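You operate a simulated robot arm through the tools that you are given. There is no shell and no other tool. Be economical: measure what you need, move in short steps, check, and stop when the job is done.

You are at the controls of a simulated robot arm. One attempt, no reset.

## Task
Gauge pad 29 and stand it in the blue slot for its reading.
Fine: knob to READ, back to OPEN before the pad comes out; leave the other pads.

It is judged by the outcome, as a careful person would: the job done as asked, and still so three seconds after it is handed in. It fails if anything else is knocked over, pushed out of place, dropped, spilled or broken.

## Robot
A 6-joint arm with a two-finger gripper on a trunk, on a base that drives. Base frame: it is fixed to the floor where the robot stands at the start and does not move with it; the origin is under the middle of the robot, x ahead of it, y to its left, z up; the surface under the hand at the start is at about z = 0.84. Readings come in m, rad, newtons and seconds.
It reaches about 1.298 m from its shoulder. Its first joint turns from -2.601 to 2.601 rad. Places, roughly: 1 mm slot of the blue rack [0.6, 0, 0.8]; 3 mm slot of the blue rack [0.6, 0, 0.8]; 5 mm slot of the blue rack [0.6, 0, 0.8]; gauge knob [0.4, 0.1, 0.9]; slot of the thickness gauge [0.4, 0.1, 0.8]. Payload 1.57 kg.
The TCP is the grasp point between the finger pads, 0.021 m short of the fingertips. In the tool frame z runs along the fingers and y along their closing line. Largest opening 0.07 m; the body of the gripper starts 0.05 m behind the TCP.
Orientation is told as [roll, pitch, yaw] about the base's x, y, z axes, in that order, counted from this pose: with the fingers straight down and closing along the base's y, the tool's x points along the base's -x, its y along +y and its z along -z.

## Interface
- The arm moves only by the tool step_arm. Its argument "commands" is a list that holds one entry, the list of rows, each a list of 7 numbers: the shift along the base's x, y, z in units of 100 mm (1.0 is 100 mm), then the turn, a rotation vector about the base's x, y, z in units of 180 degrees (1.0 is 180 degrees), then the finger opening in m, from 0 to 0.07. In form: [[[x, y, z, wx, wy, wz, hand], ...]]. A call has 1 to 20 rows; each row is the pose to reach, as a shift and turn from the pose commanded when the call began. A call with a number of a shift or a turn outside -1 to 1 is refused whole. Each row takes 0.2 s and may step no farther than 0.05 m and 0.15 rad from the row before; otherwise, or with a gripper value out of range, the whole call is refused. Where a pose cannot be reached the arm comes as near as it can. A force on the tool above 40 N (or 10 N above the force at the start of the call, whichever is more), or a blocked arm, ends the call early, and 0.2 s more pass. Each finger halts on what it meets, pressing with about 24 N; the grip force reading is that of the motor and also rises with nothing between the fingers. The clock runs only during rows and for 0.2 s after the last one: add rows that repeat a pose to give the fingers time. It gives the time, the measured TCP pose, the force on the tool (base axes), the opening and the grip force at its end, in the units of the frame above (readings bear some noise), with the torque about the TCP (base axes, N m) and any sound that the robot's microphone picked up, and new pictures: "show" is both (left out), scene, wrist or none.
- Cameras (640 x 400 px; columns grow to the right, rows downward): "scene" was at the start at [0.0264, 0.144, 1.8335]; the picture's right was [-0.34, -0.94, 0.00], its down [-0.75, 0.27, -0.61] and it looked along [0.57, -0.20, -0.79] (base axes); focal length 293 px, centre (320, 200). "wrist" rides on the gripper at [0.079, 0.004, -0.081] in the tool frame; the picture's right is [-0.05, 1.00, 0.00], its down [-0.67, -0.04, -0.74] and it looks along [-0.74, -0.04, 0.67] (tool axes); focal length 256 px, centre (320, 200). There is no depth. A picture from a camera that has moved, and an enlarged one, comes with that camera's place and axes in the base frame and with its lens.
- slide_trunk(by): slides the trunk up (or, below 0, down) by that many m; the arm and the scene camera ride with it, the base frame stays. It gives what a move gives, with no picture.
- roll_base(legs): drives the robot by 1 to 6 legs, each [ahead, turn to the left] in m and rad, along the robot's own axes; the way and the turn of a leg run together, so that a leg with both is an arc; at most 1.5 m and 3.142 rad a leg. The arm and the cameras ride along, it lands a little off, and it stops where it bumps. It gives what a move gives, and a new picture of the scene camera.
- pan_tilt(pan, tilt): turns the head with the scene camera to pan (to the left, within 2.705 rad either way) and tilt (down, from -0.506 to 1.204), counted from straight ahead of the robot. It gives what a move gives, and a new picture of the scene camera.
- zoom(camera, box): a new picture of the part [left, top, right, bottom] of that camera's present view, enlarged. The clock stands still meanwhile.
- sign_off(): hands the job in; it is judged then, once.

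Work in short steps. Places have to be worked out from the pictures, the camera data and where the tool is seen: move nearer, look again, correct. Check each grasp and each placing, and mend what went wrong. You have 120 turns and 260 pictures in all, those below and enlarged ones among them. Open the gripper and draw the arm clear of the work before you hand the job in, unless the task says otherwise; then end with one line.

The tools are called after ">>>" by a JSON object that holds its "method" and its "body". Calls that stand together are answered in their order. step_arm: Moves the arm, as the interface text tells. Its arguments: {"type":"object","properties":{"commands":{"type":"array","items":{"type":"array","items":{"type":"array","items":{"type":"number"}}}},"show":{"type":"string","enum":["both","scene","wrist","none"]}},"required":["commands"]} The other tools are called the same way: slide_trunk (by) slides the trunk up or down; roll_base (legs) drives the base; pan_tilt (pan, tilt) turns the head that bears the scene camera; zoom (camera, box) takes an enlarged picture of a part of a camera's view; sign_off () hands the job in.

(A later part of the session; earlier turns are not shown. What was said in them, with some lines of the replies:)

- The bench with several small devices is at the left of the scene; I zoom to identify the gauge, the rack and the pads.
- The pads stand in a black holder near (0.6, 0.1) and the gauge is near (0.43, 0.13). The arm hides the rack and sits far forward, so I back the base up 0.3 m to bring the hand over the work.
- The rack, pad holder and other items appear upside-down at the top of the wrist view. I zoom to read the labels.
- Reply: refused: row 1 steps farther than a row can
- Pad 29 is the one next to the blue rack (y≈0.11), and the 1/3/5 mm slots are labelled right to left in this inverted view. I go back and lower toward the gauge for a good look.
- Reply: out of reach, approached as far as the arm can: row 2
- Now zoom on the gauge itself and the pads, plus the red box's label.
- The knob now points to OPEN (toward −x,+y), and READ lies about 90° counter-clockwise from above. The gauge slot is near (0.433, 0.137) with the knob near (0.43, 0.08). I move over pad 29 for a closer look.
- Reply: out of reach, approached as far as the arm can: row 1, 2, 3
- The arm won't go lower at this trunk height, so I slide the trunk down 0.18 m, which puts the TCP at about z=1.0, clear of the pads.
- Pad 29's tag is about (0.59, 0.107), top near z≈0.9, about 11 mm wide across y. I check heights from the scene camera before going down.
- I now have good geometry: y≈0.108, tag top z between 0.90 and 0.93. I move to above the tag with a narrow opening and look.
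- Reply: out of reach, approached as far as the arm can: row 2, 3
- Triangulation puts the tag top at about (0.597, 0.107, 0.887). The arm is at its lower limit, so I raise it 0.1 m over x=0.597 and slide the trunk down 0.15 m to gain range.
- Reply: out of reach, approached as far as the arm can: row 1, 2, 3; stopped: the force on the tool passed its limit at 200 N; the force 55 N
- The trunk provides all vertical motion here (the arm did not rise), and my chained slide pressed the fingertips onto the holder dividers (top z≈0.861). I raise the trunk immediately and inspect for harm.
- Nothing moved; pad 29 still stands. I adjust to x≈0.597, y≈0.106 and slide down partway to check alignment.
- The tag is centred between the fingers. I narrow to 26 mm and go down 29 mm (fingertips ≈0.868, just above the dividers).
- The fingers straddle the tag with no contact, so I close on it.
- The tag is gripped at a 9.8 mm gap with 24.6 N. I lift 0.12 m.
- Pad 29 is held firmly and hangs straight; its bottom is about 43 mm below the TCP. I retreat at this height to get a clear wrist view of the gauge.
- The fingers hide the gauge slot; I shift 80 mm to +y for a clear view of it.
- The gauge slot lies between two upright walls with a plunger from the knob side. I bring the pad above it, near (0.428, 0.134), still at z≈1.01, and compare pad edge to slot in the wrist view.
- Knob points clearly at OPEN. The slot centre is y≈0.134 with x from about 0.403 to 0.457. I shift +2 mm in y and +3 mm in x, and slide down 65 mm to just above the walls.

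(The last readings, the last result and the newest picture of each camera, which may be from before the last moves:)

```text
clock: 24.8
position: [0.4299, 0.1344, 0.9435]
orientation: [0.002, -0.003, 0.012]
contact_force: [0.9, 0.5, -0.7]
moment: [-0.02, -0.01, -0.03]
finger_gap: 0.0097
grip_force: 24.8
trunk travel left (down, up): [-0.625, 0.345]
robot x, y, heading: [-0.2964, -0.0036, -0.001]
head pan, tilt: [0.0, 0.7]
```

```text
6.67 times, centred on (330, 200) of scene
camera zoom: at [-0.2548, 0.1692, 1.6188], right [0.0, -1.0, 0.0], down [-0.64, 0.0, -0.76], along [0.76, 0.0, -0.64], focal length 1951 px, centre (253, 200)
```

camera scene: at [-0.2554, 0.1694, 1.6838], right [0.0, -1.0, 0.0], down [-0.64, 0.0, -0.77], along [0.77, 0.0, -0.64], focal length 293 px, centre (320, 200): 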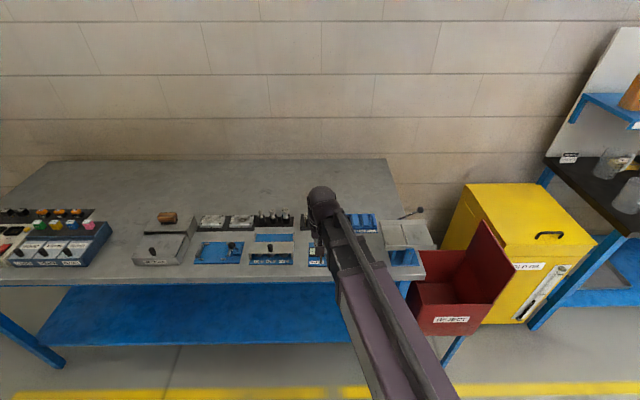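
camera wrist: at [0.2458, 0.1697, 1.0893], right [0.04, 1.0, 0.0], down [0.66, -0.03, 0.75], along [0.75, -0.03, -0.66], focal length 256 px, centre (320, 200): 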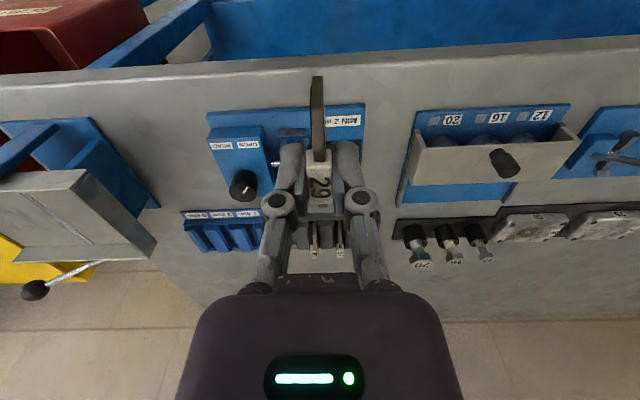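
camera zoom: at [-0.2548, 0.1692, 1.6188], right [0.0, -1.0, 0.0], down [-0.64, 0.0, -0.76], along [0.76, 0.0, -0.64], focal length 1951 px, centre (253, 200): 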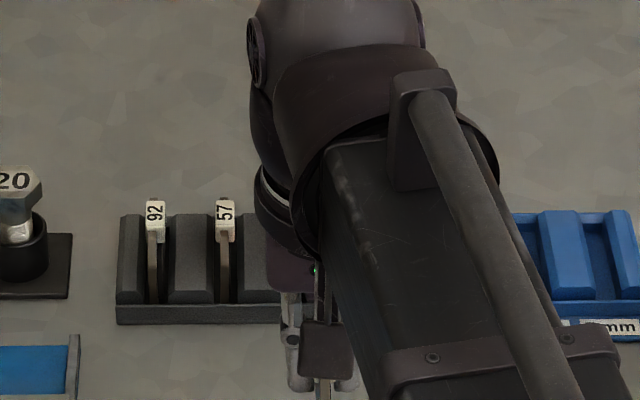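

Laterally the pad is centred between the walls. In x I judge the slot spans about 0.405–0.465, so I shift +5 mm to x≈0.435, and lower 30 mm to enter the walls and compare the pad edge with the front lip.

>>> {"method": "step_arm", "body": {"commands": [[[0.05, 0.0, 0, 0, 0, 0, 0.004]]], "show": "none"}}

>>> {"method": "slide_trunk", "body": {"by": -0.025}}

>>> {"method": "zoom", "body": {"camera": "wrist", "box": [220, 0, 420, 160]}}

```text
clock: 25.2
position: [0.4358, 0.1341, 0.9448]
orientation: [0.003, -0.004, 0.009]
contact_force: [0.1, 0.3, -2.0]
moment: [-0.01, 0.02, 0.03]
finger_gap: 0.01
grip_force: 23.9
trunk travel left (down, up): [-0.625, 0.345]
robot x, y, heading: [-0.2961, 0.0015, 0.003]
head pan, tilt: [0.0, 0.7]
```

```text
clock: 25.9
position: [0.4353, 0.1353, 0.9185]
orientation: [0.002, -0.004, 0.011]
contact_force: [-1.0, 0.1, -1.4]
moment: [0.0, 0.05, 0.0]
finger_gap: 0.0098
grip_force: 23.7
trunk travel left (down, up): [-0.6, 0.37]
robot x, y, heading: [-0.2971, 0.0002, -0.001]
head pan, tilt: [0.0, 0.7]
```

```text
2.50 times, centred on (320, 80) of wrist
camera zoom: at [0.3542, 0.1381, 0.9991], right [0.04, 1.0, 0.0], down [0.66, -0.03, 0.75], along [0.75, -0.03, -0.66], focal length 640 px, centre (320, 500)
```

zoom: 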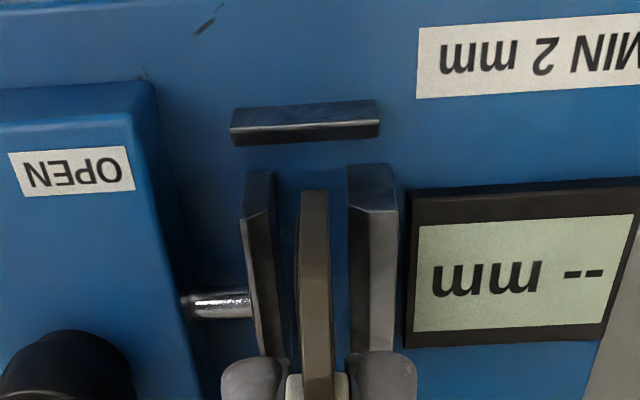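

The pad is centred between the walls and its near edge is ~2 mm inside the lip. I lower 14 mm and check the force.

>>> {"method": "slide_trunk", "body": {"by": -0.014}}

>>> {"method": "zoom", "body": {"camera": "wrist", "box": [220, 0, 420, 160]}}

```text
clock: 26.6
position: [0.4347, 0.135, 0.9052]
orientation: [0.0, -0.003, 0.012]
contact_force: [-0.3, -0.2, -0.9]
moment: [0.0, 0.01, 0.01]
finger_gap: 0.0099
grip_force: 24.0
trunk travel left (down, up): [-0.586, 0.384]
robot x, y, heading: [-0.2943, -0.0019, 0.0]
head pan, tilt: [0.0, 0.7]
```

```text
2.50 times, centred on (320, 80) of wrist
camera zoom: at [0.3542, 0.1382, 0.9851], right [0.04, 1.0, 0.0], down [0.66, -0.03, 0.75], along [0.75, -0.03, -0.66], focal length 640 px, centre (320, 500)
```

zoom: 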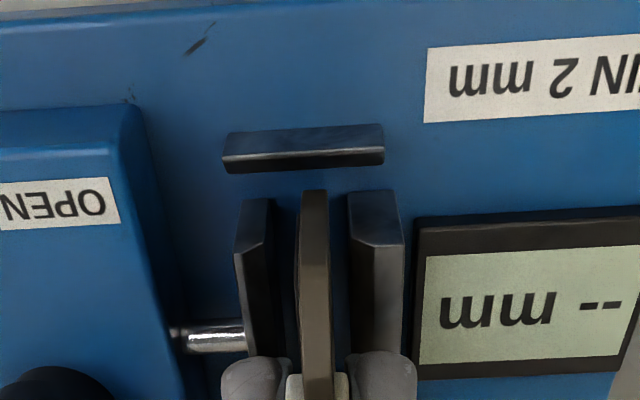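

Clear of the lip by ~3 mm and no contact. I lower another 8 mm.

>>> {"method": "slide_trunk", "body": {"by": -0.008}}

>>> {"method": "zoom", "body": {"camera": "wrist", "box": [220, 0, 420, 160]}}

```text
clock: 27.1
position: [0.4338, 0.1353, 0.8974]
orientation: [0.001, -0.005, 0.01]
contact_force: [0.8, -0.7, -1.2]
moment: [-0.01, -0.03, -0.03]
finger_gap: 0.0098
grip_force: 23.7
trunk travel left (down, up): [-0.578, 0.392]
robot x, y, heading: [-0.2971, -0.0041, 0.007]
head pan, tilt: [0.0, 0.7]
```

```text
2.50 times, centred on (320, 80) of wrist
camera zoom: at [0.3542, 0.1381, 0.9771], right [0.04, 1.0, 0.0], down [0.66, -0.03, 0.75], along [0.75, -0.03, -0.66], focal length 640 px, centre (320, 500)
```

zoom: 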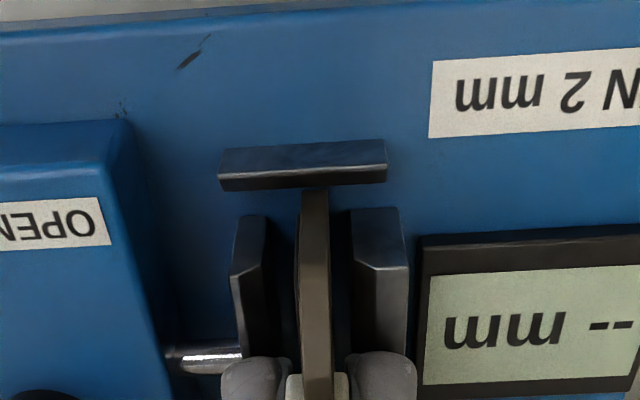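

By triangulation the lip top is (x 0.403, z 0.8595), and the pad edge is inside it. I continue down 4 mm.

>>> {"method": "slide_trunk", "body": {"by": -0.004}}

>>> {"method": "zoom", "body": {"camera": "wrist", "box": [220, 0, 420, 160]}}

```text
clock: 27.7
position: [0.4338, 0.1348, 0.8945]
orientation: [0.001, -0.006, 0.01]
contact_force: [9.0, 1.7, 30.8]
moment: [0.15, 0.2, -0.03]
finger_gap: 0.0099
grip_force: 23.9
trunk travel left (down, up): [-0.574, 0.396]
robot x, y, heading: [-0.2977, 0.0002, 0.002]
head pan, tilt: [0.0, 0.7]
```

```text
2.50 times, centred on (320, 80) of wrist
camera zoom: at [0.3538, 0.1381, 0.9746], right [0.04, 1.0, 0.0], down [0.66, -0.03, 0.75], along [0.75, -0.03, -0.66], focal length 640 px, centre (320, 500)
```

zoom: 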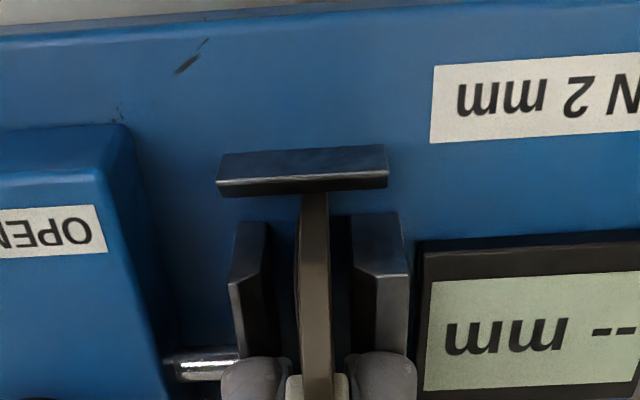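

30 N upward: the pad is on the slot floor with the lip occluding its lower edge. I ease up 2 mm to shed the load and then open the fingers.

>>> {"method": "slide_trunk", "body": {"by": 0.002}}

>>> {"method": "step_arm", "body": {"commands": [[[0, 0, 0, 0, 0, 0, 0.016], [0, 0, 0, 0, 0, 0, 0.028], [0, 0, 0, 0, 0, 0, 0.028]]], "show": "none"}}

>>> {"method": "zoom", "body": {"camera": "wrist", "box": [220, 0, 420, 160]}}

```text
clock: 28.2
position: [0.4332, 0.1349, 0.8951]
orientation: [0.001, -0.001, 0.01]
contact_force: [1.4, -0.7, 3.4]
moment: [0.05, -0.16, 0.0]
finger_gap: 0.01
grip_force: 23.9
trunk travel left (down, up): [-0.576, 0.394]
robot x, y, heading: [-0.2955, -0.0003, -0.001]
head pan, tilt: [0.0, 0.7]
```

```text
clock: 29.0
position: [0.4355, 0.1353, 0.8958]
orientation: [0.001, -0.003, 0.01]
contact_force: [-0.5, -0.5, 0.8]
moment: [0.01, -0.02, -0.03]
finger_gap: 0.0281
grip_force: 0.0
trunk travel left (down, up): [-0.576, 0.394]
robot x, y, heading: [-0.2967, 0.0002, -0.004]
head pan, tilt: [0.0, 0.7]
```

```text
2.50 times, centred on (320, 80) of wrist
camera zoom: at [0.3542, 0.1381, 0.9751], right [0.04, 1.0, 0.0], down [0.66, -0.03, 0.75], along [0.75, -0.03, -0.66], focal length 640 px, centre (320, 500)
```

zoom: 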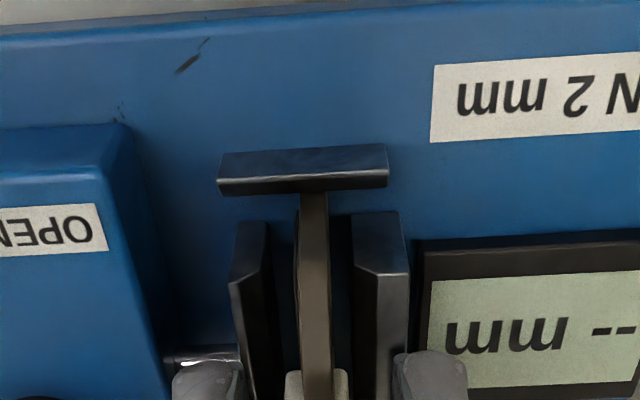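

The pad stands by itself. I raise clear straight up by 0.10 m and look.

>>> {"method": "slide_trunk", "body": {"by": 0.1}}

>>> {"method": "zoom", "body": {"camera": "wrist", "box": [200, 0, 440, 160]}}

```text
clock: 30.3
position: [0.4345, 0.1351, 0.9949]
orientation: [0.002, -0.004, 0.01]
contact_force: [-0.1, 0.5, 0.6]
moment: [0.01, 0.05, -0.01]
finger_gap: 0.0281
grip_force: 0.1
trunk travel left (down, up): [-0.676, 0.294]
robot x, y, heading: [-0.2954, -0.0027, 0.001]
head pan, tilt: [0.0, 0.7]
```

```text
2.50 times, centred on (320, 80) of wrist
camera zoom: at [0.3543, 0.1382, 1.075], right [0.04, 1.0, 0.0], down [0.66, -0.03, 0.75], along [0.75, -0.03, -0.66], focal length 640 px, centre (320, 500)
```

zoom: 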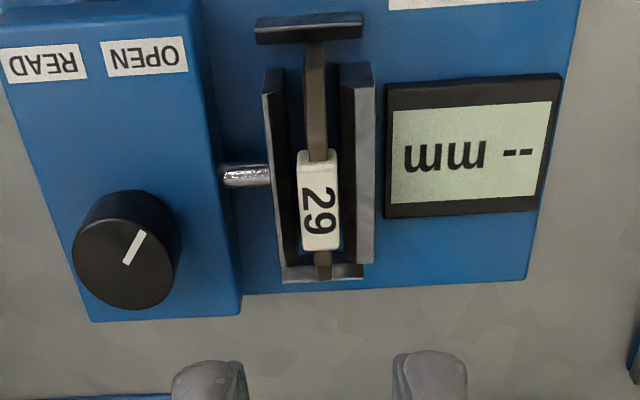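

The pad stands properly in the slot between the walls. I triangulate the knob centre at (0.447, 0.077), top z≈0.900, diameter ~30 mm, and move above it with fingers at 45 mm.

>>> {"method": "step_arm", "body": {"commands": [[[0.06, -0.29, 0, 0, 0, 0, 0.045], [0.12, -0.58, 0, 0, 0, 0, 0.045]]], "show": "none"}}

>>> {"method": "zoom", "body": {"camera": "wrist", "box": [200, 0, 440, 160]}}

```text
clock: 30.9
position: [0.4472, 0.0768, 0.9939]
orientation: [0.002, -0.004, 0.01]
contact_force: [0.0, 0.0, -0.4]
moment: [0.03, 0.0, -0.01]
finger_gap: 0.0452
grip_force: 0.1
trunk travel left (down, up): [-0.676, 0.294]
robot x, y, heading: [-0.2983, 0.0002, 0.0]
head pan, tilt: [0.0, 0.7]
```

```text
2.50 times, centred on (320, 80) of wrist
camera zoom: at [0.3665, 0.0793, 1.0751], right [0.04, 1.0, 0.0], down [0.66, -0.03, 0.75], along [0.75, -0.03, -0.66], focal length 640 px, centre (320, 500)
```

zoom: 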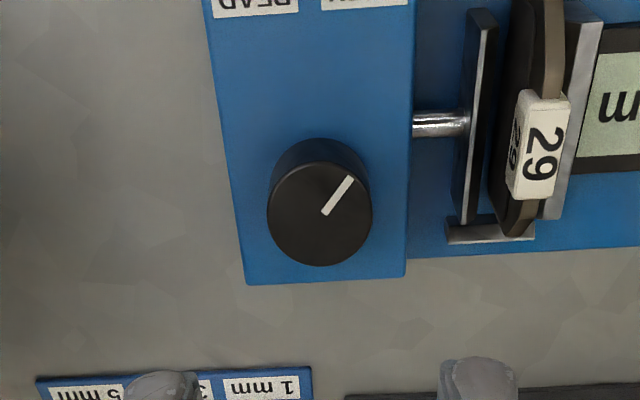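

Centred over the knob (computed centre 0.447, 0.076; height ~16 mm above the box at 0.884). I lower to just above it, then look.

>>> {"method": "slide_trunk", "body": {"by": -0.066}}

>>> {"method": "zoom", "body": {"camera": "wrist", "box": [200, 0, 440, 160]}}

```text
clock: 32.0
position: [0.4465, 0.0763, 0.9288]
orientation: [0.002, -0.005, 0.01]
contact_force: [-0.5, 0.4, 0.4]
moment: [-0.01, 0.03, -0.03]
finger_gap: 0.045
grip_force: 0.1
trunk travel left (down, up): [-0.61, 0.36]
robot x, y, heading: [-0.2977, -0.0005, 0.001]
head pan, tilt: [0.0, 0.7]
```

```text
2.50 times, centred on (320, 80) of wrist
camera zoom: at [0.3663, 0.0796, 1.0092], right [0.04, 1.0, 0.0], down [0.66, -0.03, 0.75], along [0.75, -0.03, -0.66], focal length 640 px, centre (320, 500)
```

zoom: 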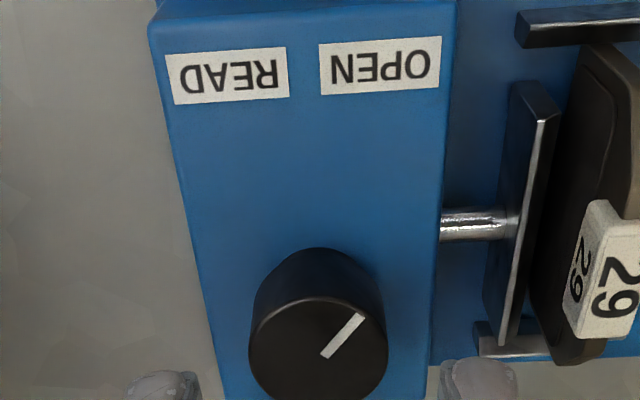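

The knob is midway between the fingers. I lower 20 mm so the fingertips are ~4 mm above the box, then close.

>>> {"method": "slide_trunk", "body": {"by": -0.02}}

>>> {"method": "step_arm", "body": {"commands": [[[0, 0, 0, 0, 0, 0, 0.034], [0, 0, 0, 0, 0, 0, 0.022], [0, 0, 0, 0, 0, 0, 0.022]]], "show": "wrist"}}

```text
clock: 32.6
position: [0.4475, 0.0768, 0.9094]
orientation: [0.002, -0.003, 0.009]
contact_force: [0.1, -0.2, -0.2]
moment: [-0.02, -0.01, -0.01]
finger_gap: 0.045
grip_force: 0.1
trunk travel left (down, up): [-0.59, 0.38]
robot x, y, heading: [-0.2955, 0.0007, -0.002]
head pan, tilt: [0.0, 0.7]
```

```text
clock: 33.4
position: [0.4471, 0.076, 0.9109]
orientation: [0.002, -0.003, 0.01]
contact_force: [0.6, -2.4, 1.8]
moment: [-0.12, -0.02, -0.03]
finger_gap: 0.0296
grip_force: 32.3
trunk travel left (down, up): [-0.59, 0.38]
robot x, y, heading: [-0.2969, -0.0033, 0.001]
head pan, tilt: [0.0, 0.7]
camera wrist: at [0.3663, 0.0793, 0.9892], right [0.04, 1.0, 0.0], down [0.66, -0.03, 0.75], along [0.75, -0.03, -0.66], focal length 256 px, centre (320, 200)
```

wrist: 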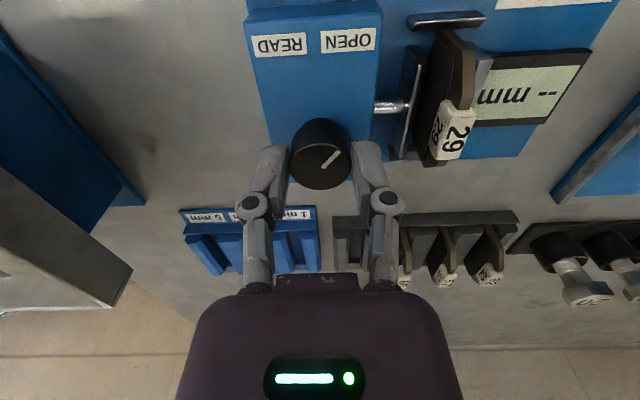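

The knob is held. I turn counter-clockwise (+z) about 50° first and watch.

>>> {"method": "step_arm", "body": {"commands": [[[0, 0, 0, 0, 0, 0.046, 0.022], [0, 0, 0, 0, 0, 0.092, 0.022], [0, 0, 0, 0, 0, 0.138, 0.022], [0, 0, 0, 0, 0, 0.184, 0.022], [0, 0, 0, 0, 0, 0.23, 0.022], [0, 0, 0, 0, 0, 0.276, 0.022]]], "show": "wrist"}}

```text
clock: 34.8
position: [0.4468, 0.0741, 0.9082]
orientation: [0.001, -0.003, 0.879]
contact_force: [10.2, -13.4, 10.3]
moment: [-0.48, -0.2, -0.03]
finger_gap: 0.0296
grip_force: 31.6
trunk travel left (down, up): [-0.59, 0.38]
robot x, y, heading: [-0.2973, -0.0018, 0.0]
head pan, tilt: [0.0, 0.7]
camera wrist: at [0.3926, 0.016, 0.9892], right [-0.74, 0.68, 0.0], down [0.45, 0.49, 0.75], along [0.51, 0.55, -0.66], focal length 256 px, centre (320, 200)
```

wrist: 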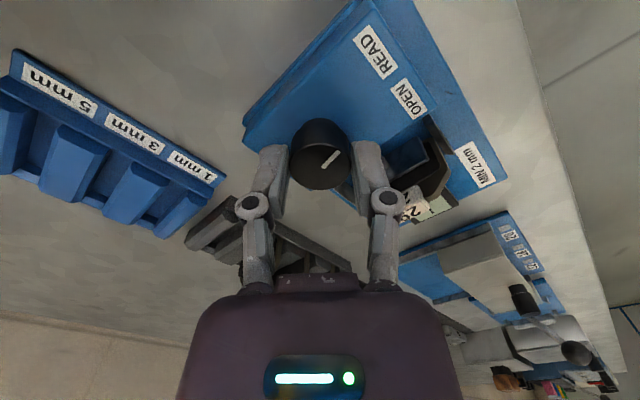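

The knob turned with the hand (~50°). By symmetry READ should be near 80° total, so I turn 30° more.

>>> {"method": "step_arm", "body": {"commands": [[[0, 0, 0, 0, 0, 0.046, 0.022], [0, 0, 0, 0, 0, 0.092, 0.022], [0, 0, 0, 0, 0, 0.138, 0.022], [0, 0, 0, 0, 0, 0.168, 0.022]]], "show": "both"}}

>>> {"method": "zoom", "body": {"camera": "wrist", "box": [260, 0, 560, 240]}}

>>> {"method": "zoom", "body": {"camera": "scene", "box": [290, 170, 370, 250]}}

```text
clock: 35.8
position: [0.4487, 0.0746, 0.9084]
orientation: [0.0, -0.003, 1.407]
contact_force: [21.2, -19.0, 18.6]
moment: [0.18, -0.54, -0.06]
finger_gap: 0.0295
grip_force: 32.0
trunk travel left (down, up): [-0.59, 0.38]
robot x, y, heading: [-0.298, -0.0012, -0.002]
head pan, tilt: [0.0, 0.7]
camera scene: at [-0.2544, 0.1669, 1.5842], right [0.0, -1.0, 0.0], down [-0.64, 0.0, -0.76], along [0.76, 0.0, -0.64], focal length 293 px, centre (320, 200)
camera wrist: at [0.4302, -0.0036, 0.9892], right [-0.98, 0.22, 0.0], down [0.14, 0.65, 0.75], along [0.16, 0.73, -0.66], focal length 256 px, centre (320, 200)
```

scene: 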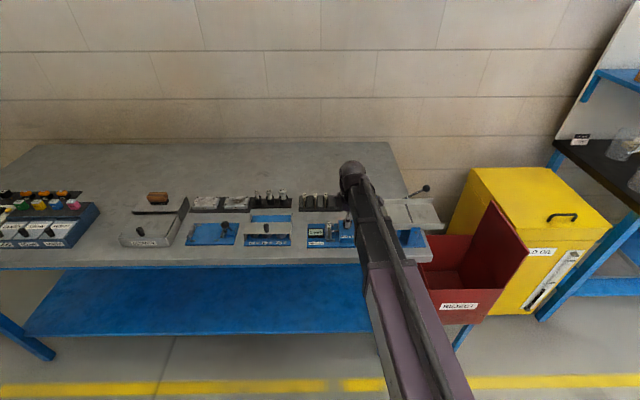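
wrist: 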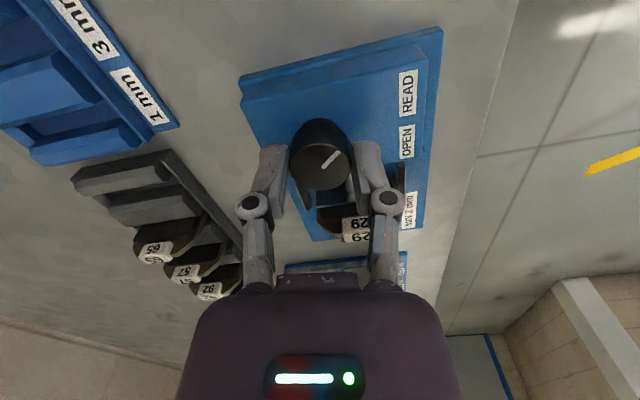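

```text
1.67 times, centred on (410, 120) of wrist
camera zoom: at [0.4302, -0.0036, 0.9892], right [-0.98, 0.22, 0.0], down [0.14, 0.65, 0.75], along [0.16, 0.73, -0.66], focal length 427 px, centre (170, 333)
```

zoom: 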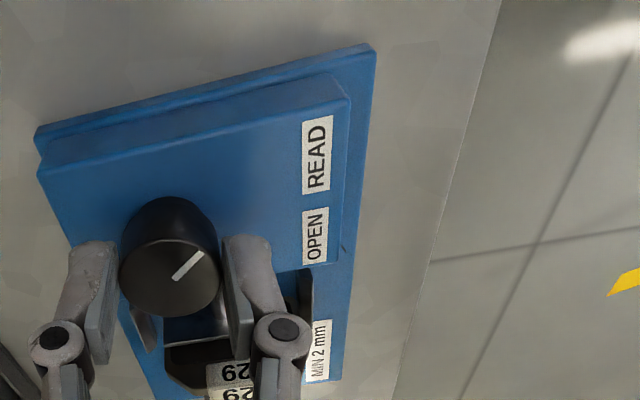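

```text
5.00 times, centred on (330, 210) of scene
camera zoom: at [-0.2544, 0.1669, 1.5842], right [0.0, -1.0, 0.0], down [-0.64, 0.0, -0.76], along [0.76, 0.0, -0.64], focal length 1464 px, centre (270, 150)
```

zoom: 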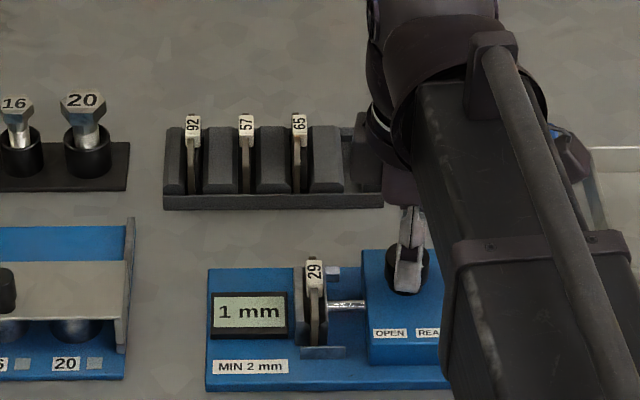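

The display shows 1 mm. I hold for a moment and re-read to be sure it's settled.

>>> {"method": "step_arm", "body": {"commands": [[[0, 0, 0, 0, 0, 0, 0.022], [0, 0, 0, 0, 0, 0, 0.022], [0, 0, 0, 0, 0, 0, 0.022], [0, 0, 0, 0, 0, 0, 0.022], [0, 0, 0, 0, 0, 0, 0.022]]], "show": "none"}}

>>> {"method": "zoom", "body": {"camera": "scene", "box": [310, 190, 360, 240]}}

```text
clock: 37.0
position: [0.447, 0.0746, 0.9094]
orientation: [0.0, -0.004, 1.405]
contact_force: [23.3, -19.6, 20.6]
moment: [-0.26, -0.61, -0.11]
finger_gap: 0.0295
grip_force: 31.7
trunk travel left (down, up): [-0.59, 0.38]
robot x, y, heading: [-0.2939, 0.0032, -0.002]
head pan, tilt: [0.0, 0.7]
```

```text
8.00 times, centred on (335, 215) of scene
camera zoom: at [-0.2544, 0.167, 1.5841], right [0.0, -1.0, 0.0], down [-0.64, 0.0, -0.76], along [0.76, 0.0, -0.64], focal length 2342 px, centre (200, 80)
```

zoom: 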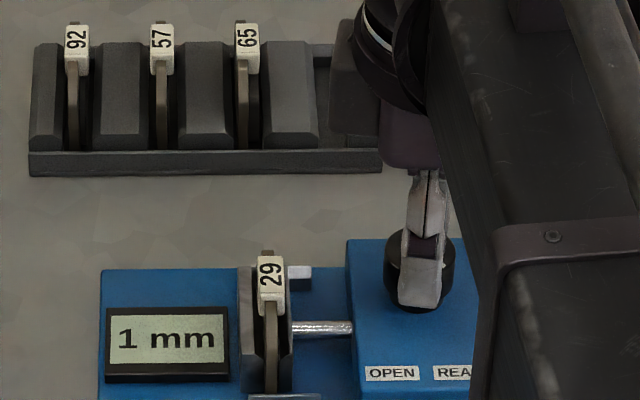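

The reading is a steady 1 mm. I turn the knob back to OPEN, −80°.

>>> {"method": "step_arm", "body": {"commands": [[[0, 0, 0, 0, 0, -0.046, 0.022], [0, 0, 0, 0, 0, -0.092, 0.022], [0, 0, 0, 0, 0, -0.138, 0.022], [0, 0, 0, 0, 0, -0.184, 0.022], [0, 0, 0, 0, 0, -0.23, 0.022], [0, 0, 0, 0, 0, -0.276, 0.022], [0, 0, 0, 0, 0, -0.322, 0.022], [0, 0, 0, 0, 0, -0.368, 0.022], [0, 0, 0, 0, 0, -0.414, 0.022], [0, 0, 0, 0, 0, -0.445, 0.022]]], "show": "none"}}

>>> {"method": "zoom", "body": {"camera": "wrist", "box": [220, 0, 540, 240]}}

>>> {"method": "zoom", "body": {"camera": "scene", "box": [310, 190, 360, 240]}}

```text
clock: 39.2
position: [0.448, 0.0759, 0.9088]
orientation: [0.005, -0.004, 0.006]
contact_force: [11.2, -7.4, 10.4]
moment: [-0.12, -0.11, 0.01]
finger_gap: 0.0293
grip_force: 32.1
trunk travel left (down, up): [-0.59, 0.38]
robot x, y, heading: [-0.2982, -0.0044, -0.002]
head pan, tilt: [0.0, 0.7]
```

```text
1.67 times, centred on (380, 120) of wrist
camera zoom: at [0.3664, 0.0796, 0.9891], right [0.05, 1.0, 0.0], down [0.66, -0.03, 0.75], along [0.75, -0.03, -0.66], focal length 427 px, centre (220, 333)
```

zoom: 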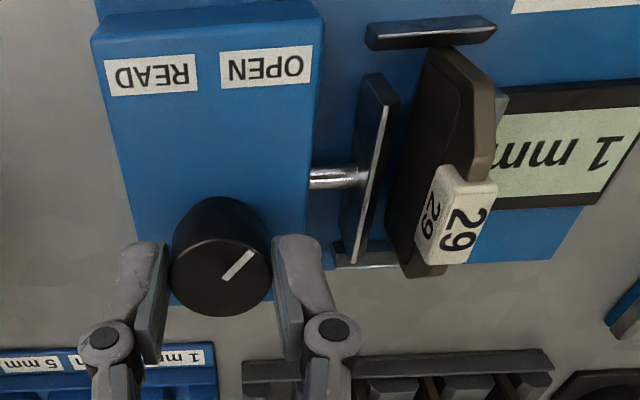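

```text
8.00 times, centred on (335, 215) of scene
camera zoom: at [-0.2547, 0.1683, 1.5839], right [0.0, -1.0, 0.0], down [-0.64, 0.0, -0.76], along [0.76, 0.0, -0.64], focal length 2342 px, centre (200, 80)
```

zoom: 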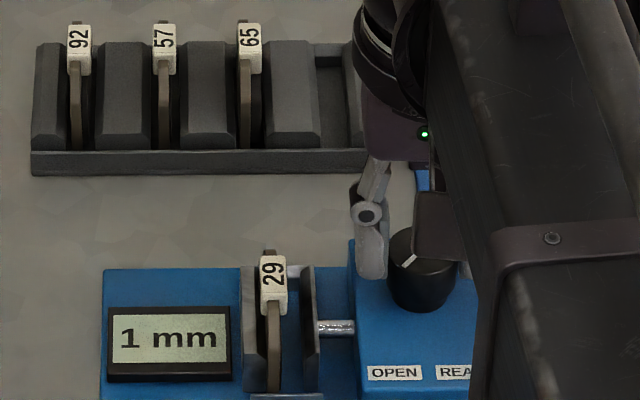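

The knob is back at OPEN and the jaw has retracted; the pad now sits near the +y wall. I release the knob and rise.

>>> {"method": "step_arm", "body": {"commands": [[[0, 0, 0, 0, 0, 0, 0.034], [0, 0, 0, 0, 0, 0, 0.045], [0, 0, 0, 0, 0, 0, 0.045]]], "show": "none"}}

>>> {"method": "slide_trunk", "body": {"by": 0.075}}

>>> {"method": "step_arm", "body": {"commands": [[[-0.06, 0.3, 0, 0, 0, 0, 0.036], [-0.13, 0.61, 0, 0, 0, 0, 0.028]]], "show": "none"}}

>>> {"method": "zoom", "body": {"camera": "wrist", "box": [200, 0, 440, 160]}}

```text
clock: 40.0
position: [0.4463, 0.077, 0.9088]
orientation: [0.003, -0.004, 0.009]
contact_force: [-0.1, -0.6, -0.3]
moment: [0.02, 0.03, 0.0]
finger_gap: 0.0451
grip_force: 0.1
trunk travel left (down, up): [-0.59, 0.38]
robot x, y, heading: [-0.2948, 0.0012, 0.003]
head pan, tilt: [0.0, 0.7]
```

```text
clock: 41.2
position: [0.4464, 0.0758, 0.9849]
orientation: [0.001, -0.003, 0.007]
contact_force: [-0.2, 0.1, -0.3]
moment: [-0.02, -0.02, -0.02]
finger_gap: 0.0449
grip_force: 0.0
trunk travel left (down, up): [-0.665, 0.305]
robot x, y, heading: [-0.2952, 0.0003, -0.003]
head pan, tilt: [0.0, 0.7]
```

```text
clock: 41.8
position: [0.4349, 0.1371, 0.9841]
orientation: [0.003, -0.005, 0.008]
contact_force: [-0.1, 0.6, -0.1]
moment: [0.0, 0.02, 0.01]
finger_gap: 0.0278
grip_force: 0.1
trunk travel left (down, up): [-0.665, 0.305]
robot x, y, heading: [-0.2967, -0.0045, 0.0]
head pan, tilt: [0.0, 0.7]
```

```text
2.50 times, centred on (320, 80) of wrist
camera zoom: at [0.3539, 0.1409, 1.0641], right [0.05, 1.0, 0.0], down [0.66, -0.03, 0.75], along [0.75, -0.03, -0.66], focal length 640 px, centre (320, 500)
```

zoom: 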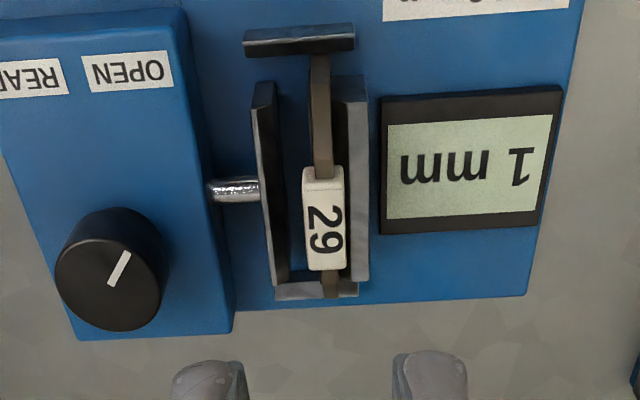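

The tag is at y≈0.139, x≈0.434; display still shows 1 mm and knob is at OPEN. I shift +2 mm in y and lower to the same gripping height (0.8955).

>>> {"method": "step_arm", "body": {"commands": [[[0, 0.02, 0, 0, 0, 0, 0.028]]], "show": "none"}}

>>> {"method": "slide_trunk", "body": {"by": -0.058}}

>>> {"method": "zoom", "body": {"camera": "wrist", "box": [220, 20, 420, 180]}}

```text
clock: 42.2
position: [0.4349, 0.1385, 0.9839]
orientation: [0.003, -0.003, 0.006]
contact_force: [0.4, 0.0, -0.4]
moment: [-0.02, 0.0, -0.04]
finger_gap: 0.0279
grip_force: 0.0
trunk travel left (down, up): [-0.665, 0.305]
robot x, y, heading: [-0.2994, 0.0008, -0.002]
head pan, tilt: [0.0, 0.7]
```

```text
clock: 43.1
position: [0.4348, 0.137, 0.926]
orientation: [0.003, -0.005, 0.007]
contact_force: [0.2, -0.3, 0.4]
moment: [0.03, 0.0, 0.04]
finger_gap: 0.028
grip_force: 0.1
trunk travel left (down, up): [-0.607, 0.363]
robot x, y, heading: [-0.2955, 0.0009, 0.003]
head pan, tilt: [0.0, 0.7]
```

```text
2.50 times, centred on (320, 100) of wrist
camera zoom: at [0.354, 0.1416, 1.0062], right [0.05, 1.0, 0.0], down [0.66, -0.03, 0.75], along [0.75, -0.03, -0.66], focal length 640 px, centre (320, 450)
```

zoom: 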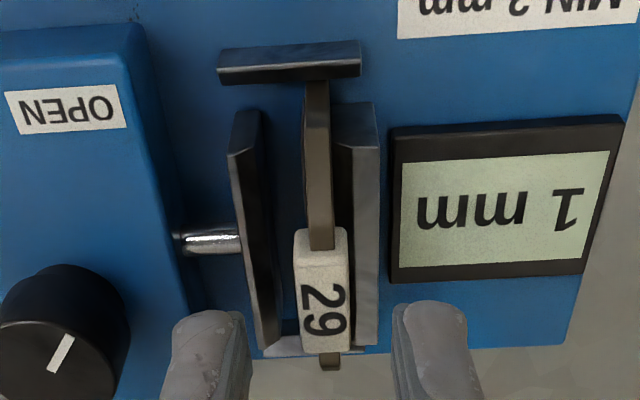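

Tag is centred between the fingers (322 vs 320). I descend 30 mm and close.

>>> {"method": "slide_trunk", "body": {"by": -0.03}}

>>> {"method": "step_arm", "body": {"commands": [[[0, 0, 0, 0, 0, 0, 0.016], [0, 0, 0, 0, 0, 0, 0.004], [0, 0, 0, 0, 0, 0, 0.004]]], "show": "none"}}

>>> {"method": "zoom", "body": {"camera": "wrist", "box": [220, 20, 420, 180]}}

```text
clock: 43.9
position: [0.4343, 0.1377, 0.8965]
orientation: [0.001, -0.003, 0.007]
contact_force: [0.8, 0.1, -0.5]
moment: [-0.01, -0.01, -0.02]
finger_gap: 0.0278
grip_force: 0.0
trunk travel left (down, up): [-0.577, 0.393]
robot x, y, heading: [-0.2952, 0.0011, -0.002]
head pan, tilt: [0.0, 0.7]
```

```text
clock: 44.7
position: [0.4341, 0.138, 0.8951]
orientation: [0.002, -0.004, 0.007]
contact_force: [0.0, 0.7, 1.1]
moment: [0.03, -0.02, 0.02]
finger_gap: 0.0099
grip_force: 24.3
trunk travel left (down, up): [-0.577, 0.393]
robot x, y, heading: [-0.2982, -0.0006, -0.004]
head pan, tilt: [0.0, 0.7]
```

```text
2.50 times, centred on (320, 100) of wrist
camera zoom: at [0.3541, 0.1417, 0.9762], right [0.05, 1.0, 0.0], down [0.66, -0.03, 0.75], along [0.75, -0.03, -0.66], focal length 640 px, centre (320, 450)
```

zoom: 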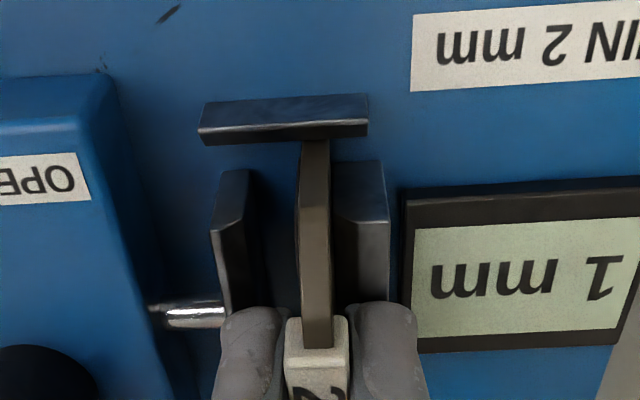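

Gripped (9.9 mm gap). I lift 0.12 m straight up and move above the 1 mm slot, estimated at (0.597, 0.049).

>>> {"method": "slide_trunk", "body": {"by": 0.12}}

>>> {"method": "step_arm", "body": {"commands": [[[0.41, -0.22, 0, 0, 0, 0, 0.004], [0.82, -0.44, 0, 0, 0, 0, 0.004]]], "show": "none"}}

>>> {"method": "step_arm", "body": {"commands": [[[0.4, -0.22, 0, 0, 0, 0, 0.004], [0.8, -0.45, 0, 0, 0, 0, 0.004]]], "show": "wrist"}}

>>> {"method": "zoom", "body": {"camera": "wrist", "box": [200, 0, 440, 190]}}

```text
clock: 46.2
position: [0.4344, 0.1382, 1.0157]
orientation: [0.002, -0.003, 0.007]
contact_force: [0.3, 0.1, -1.4]
moment: [-0.02, 0.01, -0.01]
finger_gap: 0.0095
grip_force: 24.7
trunk travel left (down, up): [-0.697, 0.273]
robot x, y, heading: [-0.2958, 0.0027, -0.001]
head pan, tilt: [0.0, 0.7]
```

```text
clock: 46.8
position: [0.5166, 0.0944, 1.0161]
orientation: [0.001, -0.003, 0.008]
contact_force: [-0.7, -0.7, -1.2]
moment: [0.01, -0.02, -0.01]
finger_gap: 0.0097
grip_force: 23.7
trunk travel left (down, up): [-0.697, 0.273]
robot x, y, heading: [-0.2935, -0.0036, -0.001]
head pan, tilt: [0.0, 0.7]
```

```text
clock: 47.4
position: [0.5963, 0.0492, 1.0145]
orientation: [-0.001, -0.003, 0.006]
contact_force: [-0.3, -0.2, -1.1]
moment: [0.05, 0.03, -0.01]
finger_gap: 0.0102
grip_force: 24.2
trunk travel left (down, up): [-0.697, 0.273]
robot x, y, heading: [-0.2922, -0.0031, 0.003]
head pan, tilt: [0.0, 0.7]
camera wrist: at [0.5167, 0.0531, 1.0957], right [0.05, 1.0, 0.0], down [0.66, -0.03, 0.75], along [0.75, -0.03, -0.67], focal length 256 px, centre (320, 200)
```

wrist: 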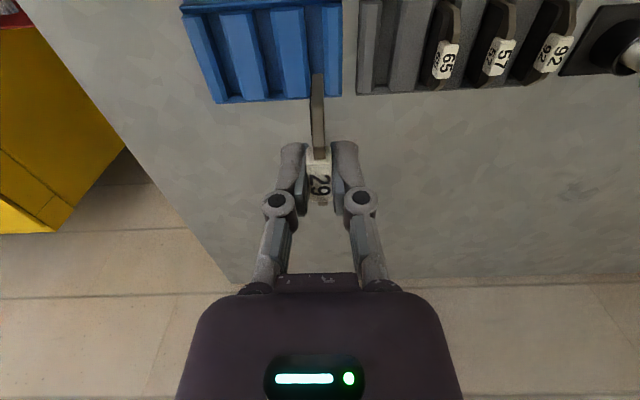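

```text
2.11 times, centred on (320, 95) of wrist
camera zoom: at [0.5167, 0.0531, 1.0957], right [0.05, 1.0, 0.0], down [0.66, -0.03, 0.75], along [0.75, -0.03, -0.67], focal length 539 px, centre (320, 421)
```

zoom: 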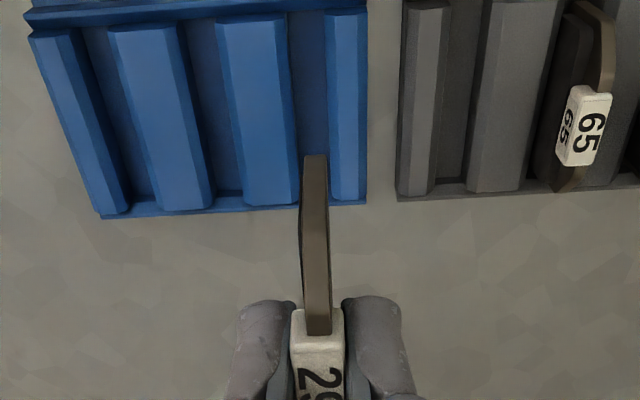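

The 1 mm slot is the one nearest the black holder; its centre computes to y≈0.0463. I shift −3.5 mm in y and lower until the pad bottom is just above the blocks.

>>> {"method": "step_arm", "body": {"commands": [[[0.01, -0.035, 0, 0, 0, 0, 0.004]]], "show": "none"}}

>>> {"method": "slide_trunk", "body": {"by": -0.095}}

>>> {"method": "zoom", "body": {"camera": "wrist", "box": [220, 0, 420, 160]}}

```text
clock: 47.8
position: [0.5983, 0.046, 1.016]
orientation: [0.002, -0.002, 0.008]
contact_force: [-0.8, -0.5, -1.1]
moment: [-0.01, 0.02, -0.03]
finger_gap: 0.0098
grip_force: 24.3
trunk travel left (down, up): [-0.697, 0.273]
robot x, y, heading: [-0.2951, 0.0004, 0.002]
head pan, tilt: [0.0, 0.7]
```

```text
clock: 49.1
position: [0.5965, 0.0461, 0.9196]
orientation: [0.002, -0.002, 0.007]
contact_force: [-0.5, 0.4, -2.0]
moment: [0.02, -0.02, 0.0]
finger_gap: 0.0099
grip_force: 23.8
trunk travel left (down, up): [-0.602, 0.368]
robot x, y, heading: [-0.2982, 0.0003, 0.003]
head pan, tilt: [0.0, 0.7]
```

```text
2.50 times, centred on (320, 80) of wrist
camera zoom: at [0.5166, 0.0495, 1.0011], right [0.05, 1.0, 0.0], down [0.66, -0.03, 0.75], along [0.75, -0.03, -0.66], focal length 640 px, centre (320, 500)
```

zoom: 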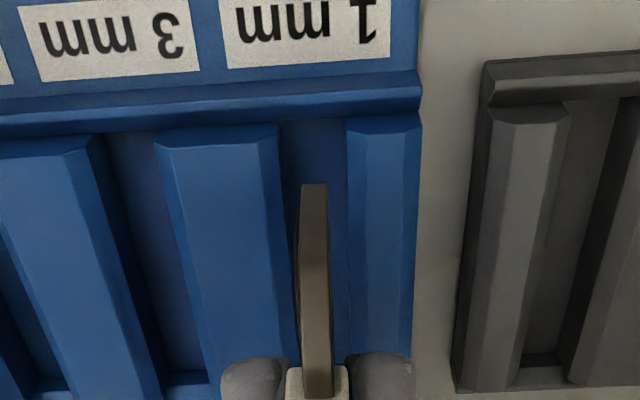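

The pad is centred in the 1 mm slot with ~6 mm to the front rail. I lower 20 mm.

>>> {"method": "slide_trunk", "body": {"by": -0.02}}

>>> {"method": "zoom", "body": {"camera": "wrist", "box": [220, 0, 420, 160]}}

```text
clock: 49.8
position: [0.5962, 0.0452, 0.9018]
orientation: [0.002, -0.003, 0.007]
contact_force: [-0.2, 0.6, -0.2]
moment: [0.0, 0.0, -0.02]
finger_gap: 0.0101
grip_force: 24.2
trunk travel left (down, up): [-0.582, 0.388]
robot x, y, heading: [-0.2968, 0.002, -0.001]
head pan, tilt: [0.0, 0.7]
```

```text
2.50 times, centred on (320, 80) of wrist
camera zoom: at [0.5166, 0.0495, 0.9811], right [0.05, 1.0, 0.0], down [0.66, -0.03, 0.75], along [0.75, -0.03, -0.66], focal length 640 px, centre (320, 500)
```

zoom: 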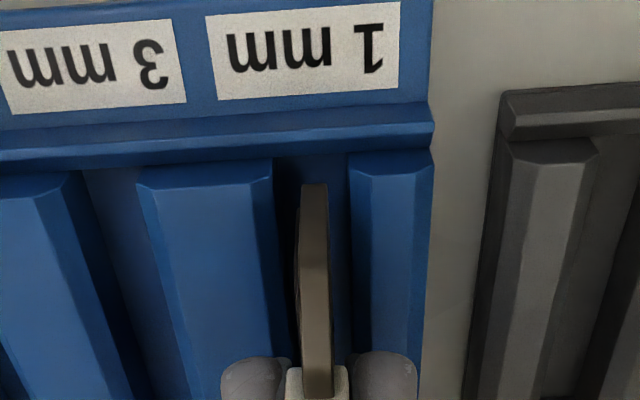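

It's entering the slot freely. Lower 8 mm more, then check.

>>> {"method": "slide_trunk", "body": {"by": -0.008}}

>>> {"method": "slide_trunk", "body": {"by": -0.003}}

>>> {"method": "zoom", "body": {"camera": "wrist", "box": [220, 0, 420, 160]}}

```text
clock: 50.3
position: [0.5976, 0.046, 0.8932]
orientation: [0.002, -0.003, 0.008]
contact_force: [-0.1, 0.0, -0.3]
moment: [0.01, 0.02, 0.0]
finger_gap: 0.0098
grip_force: 23.9
trunk travel left (down, up): [-0.574, 0.396]
robot x, y, heading: [-0.296, 0.002, 0.002]
head pan, tilt: [0.0, 0.7]
```

```text
clock: 50.8
position: [0.5965, 0.0457, 0.8895]
orientation: [0.002, -0.004, 0.008]
contact_force: [0.0, -0.2, 0.4]
moment: [-0.01, -0.03, -0.03]
finger_gap: 0.0096
grip_force: 23.7
trunk travel left (down, up): [-0.571, 0.399]
robot x, y, heading: [-0.2955, -0.001, 0.0]
head pan, tilt: [0.0, 0.7]
```

```text
2.50 times, centred on (320, 80) of wrist
camera zoom: at [0.5164, 0.0495, 0.9702], right [0.05, 1.0, 0.0], down [0.66, -0.03, 0.75], along [0.75, -0.03, -0.66], focal length 640 px, centre (320, 500)
```

zoom: 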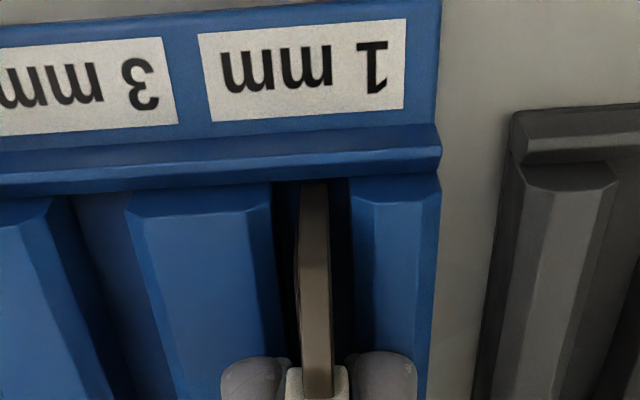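

Nearly seated (pad rested at TCP 0.889 in its original holder). Lower 2 mm more to feel the floor.

>>> {"method": "slide_trunk", "body": {"by": -0.002}}

```text
clock: 51.4
position: [0.5966, 0.0456, 0.8893]
orientation: [0.002, -0.007, 0.008]
contact_force: [6.5, 0.6, 22.8]
moment: [0.02, -0.07, 0.0]
finger_gap: 0.0101
grip_force: 24.2
trunk travel left (down, up): [-0.569, 0.401]
robot x, y, heading: [-0.2946, 0.0002, -0.001]
head pan, tilt: [0.0, 0.7]
```

Floor contact (23 N). I ease up 1.5 mm, open the fingers modestly, and lift away.

>>> {"method": "slide_trunk", "body": {"by": 0.0015}}

>>> {"method": "step_arm", "body": {"commands": [[[0, 0, 0, 0, 0, 0, 0.016], [0, 0, 0, 0, 0, 0, 0.028], [0, 0, 0, 0, 0, 0, 0.028]]], "show": "none"}}

>>> {"method": "slide_trunk", "body": {"by": 0.13}}

>>> {"method": "step_arm", "body": {"commands": [[[-0.45, 0, 0, 0, 0, 0, 0.028], [-0.9, 0, 0, 0, 0, 0, 0.028]]], "show": "both"}}

>>> {"method": "zoom", "body": {"camera": "wrist", "box": [200, 0, 440, 190]}}

```text
clock: 51.9
position: [0.5961, 0.0466, 0.8898]
orientation: [0.001, -0.003, 0.007]
contact_force: [2.2, -1.1, 7.1]
moment: [0.0, -0.33, 0.0]
finger_gap: 0.0096
grip_force: 23.7
trunk travel left (down, up): [-0.571, 0.399]
robot x, y, heading: [-0.2917, -0.0015, -0.001]
head pan, tilt: [0.0, 0.7]
```

```text
clock: 52.7
position: [0.5974, 0.0447, 0.8891]
orientation: [0.002, -0.003, 0.006]
contact_force: [0.4, 0.0, 0.4]
moment: [-0.02, 0.03, -0.01]
finger_gap: 0.0279
grip_force: 0.1
trunk travel left (down, up): [-0.571, 0.399]
robot x, y, heading: [-0.2976, 0.0002, 0.002]
head pan, tilt: [0.0, 0.7]
```

```text
clock: 54.2
position: [0.5977, 0.0456, 1.0181]
orientation: [0.003, -0.004, 0.008]
contact_force: [-0.2, 0.1, -0.3]
moment: [0.0, 0.01, 0.03]
finger_gap: 0.0278
grip_force: 0.2
trunk travel left (down, up): [-0.701, 0.269]
robot x, y, heading: [-0.295, -0.0022, -0.003]
head pan, tilt: [0.0, 0.7]
```

```text
clock: 54.9
position: [0.506, 0.0431, 1.02]
orientation: [0.003, -0.003, 0.006]
contact_force: [-0.6, 0.0, -0.4]
moment: [0.01, 0.01, -0.02]
finger_gap: 0.028
grip_force: 0.0
trunk travel left (down, up): [-0.701, 0.269]
robot x, y, heading: [-0.2947, -0.0019, 0.001]
head pan, tilt: [0.0, 0.7]
camera scene: at [-0.2554, 0.1692, 1.6943], right [0.0, -1.0, 0.0], down [-0.64, 0.0, -0.77], along [0.77, 0.0, -0.64], focal length 293 px, centre (320, 200)
camera wrist: at [0.4244, 0.0472, 1.0999], right [0.05, 1.0, 0.0], down [0.66, -0.03, 0.75], along [0.75, -0.03, -0.66], focal length 256 px, centre (320, 200)
```

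scene: 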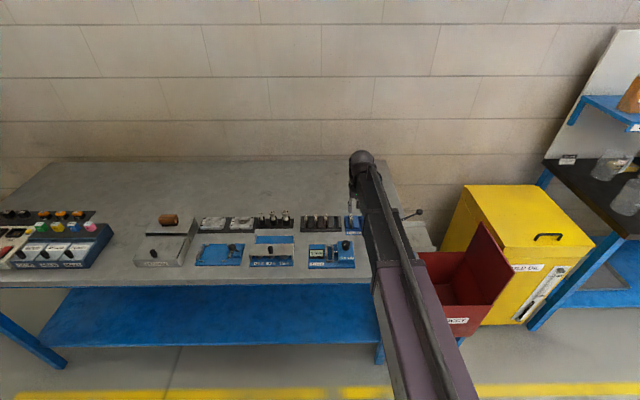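
wrist: 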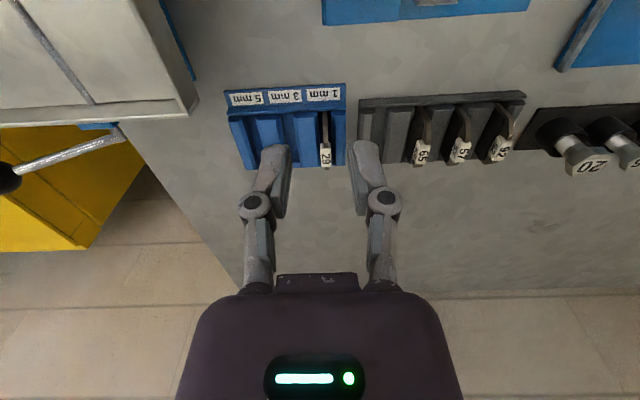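

```text
2.11 times, centred on (320, 95) of wrist
camera zoom: at [0.4244, 0.0472, 1.0999], right [0.05, 1.0, 0.0], down [0.66, -0.03, 0.75], along [0.75, -0.03, -0.66], focal length 539 px, centre (320, 421)
```

zoom: 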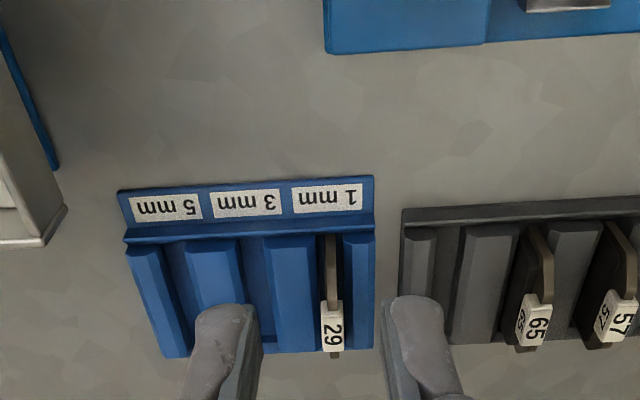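

Pad 29 stands in the 1 mm slot. A last check of the gauge, knob and remaining pads.

>>> {"method": "zoom", "body": {"camera": "scene", "box": [290, 200, 370, 280]}}

>>> {"method": "slide_trunk", "body": {"by": 0.1}}

```text
5.00 times, centred on (330, 240) of scene
camera zoom: at [-0.2554, 0.1692, 1.6943], right [0.0, -1.0, 0.0], down [-0.64, 0.0, -0.77], along [0.77, 0.0, -0.64], focal length 1464 px, centre (270, 0)
```

zoom: 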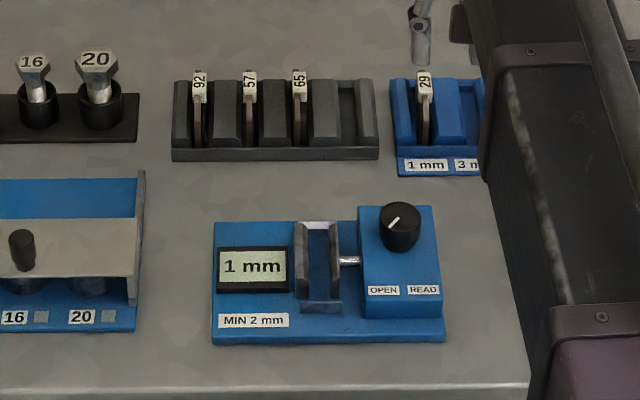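

```text
clock: 56.2
position: [0.5052, 0.044, 1.1203]
orientation: [0.002, -0.005, 0.007]
contact_force: [1.0, 0.0, 0.5]
moment: [0.0, 0.0, 0.04]
finger_gap: 0.0278
grip_force: 0.3
trunk travel left (down, up): [-0.801, 0.169]
robot x, y, heading: [-0.2925, -0.0016, -0.002]
head pan, tilt: [0.0, 0.7]
```

All is in place: knob at OPEN, pad 29 in the 1 mm slot, other pads untouched. I open the gripper fully and hand in.

>>> {"method": "step_arm", "body": {"commands": [[[0, 0, 0, 0, 0, 0, 0.05], [0, 0, 0, 0, 0, 0, 0.07], [0, 0, 0, 0, 0, 0, 0.07]]], "show": "none"}}

>>> {"method": "sign_off", "body": {}}

```text
clock: 57.0
position: [0.5048, 0.0441, 1.1188]
orientation: [0.002, -0.003, 0.007]
contact_force: [0.2, -0.3, 0.7]
moment: [0.03, -0.04, -0.02]
finger_gap: 0.0701
grip_force: 0.1
trunk travel left (down, up): [-0.801, 0.169]
robot x, y, heading: [-0.2931, 0.0023, 0.001]
head pan, tilt: [0.0, 0.7]
```

```text
The job is handed in.
```

Pad 29 gauged at 1 mm, below the gauge's "MIN 2 mm" marking, and it stands in the blue 1 mm slot; the knob was back at OPEN before the pad came out and the other pads are in place, though early on I pressed the fingertips hard onto the black holder (over 200 N), with no visible damage or shift.
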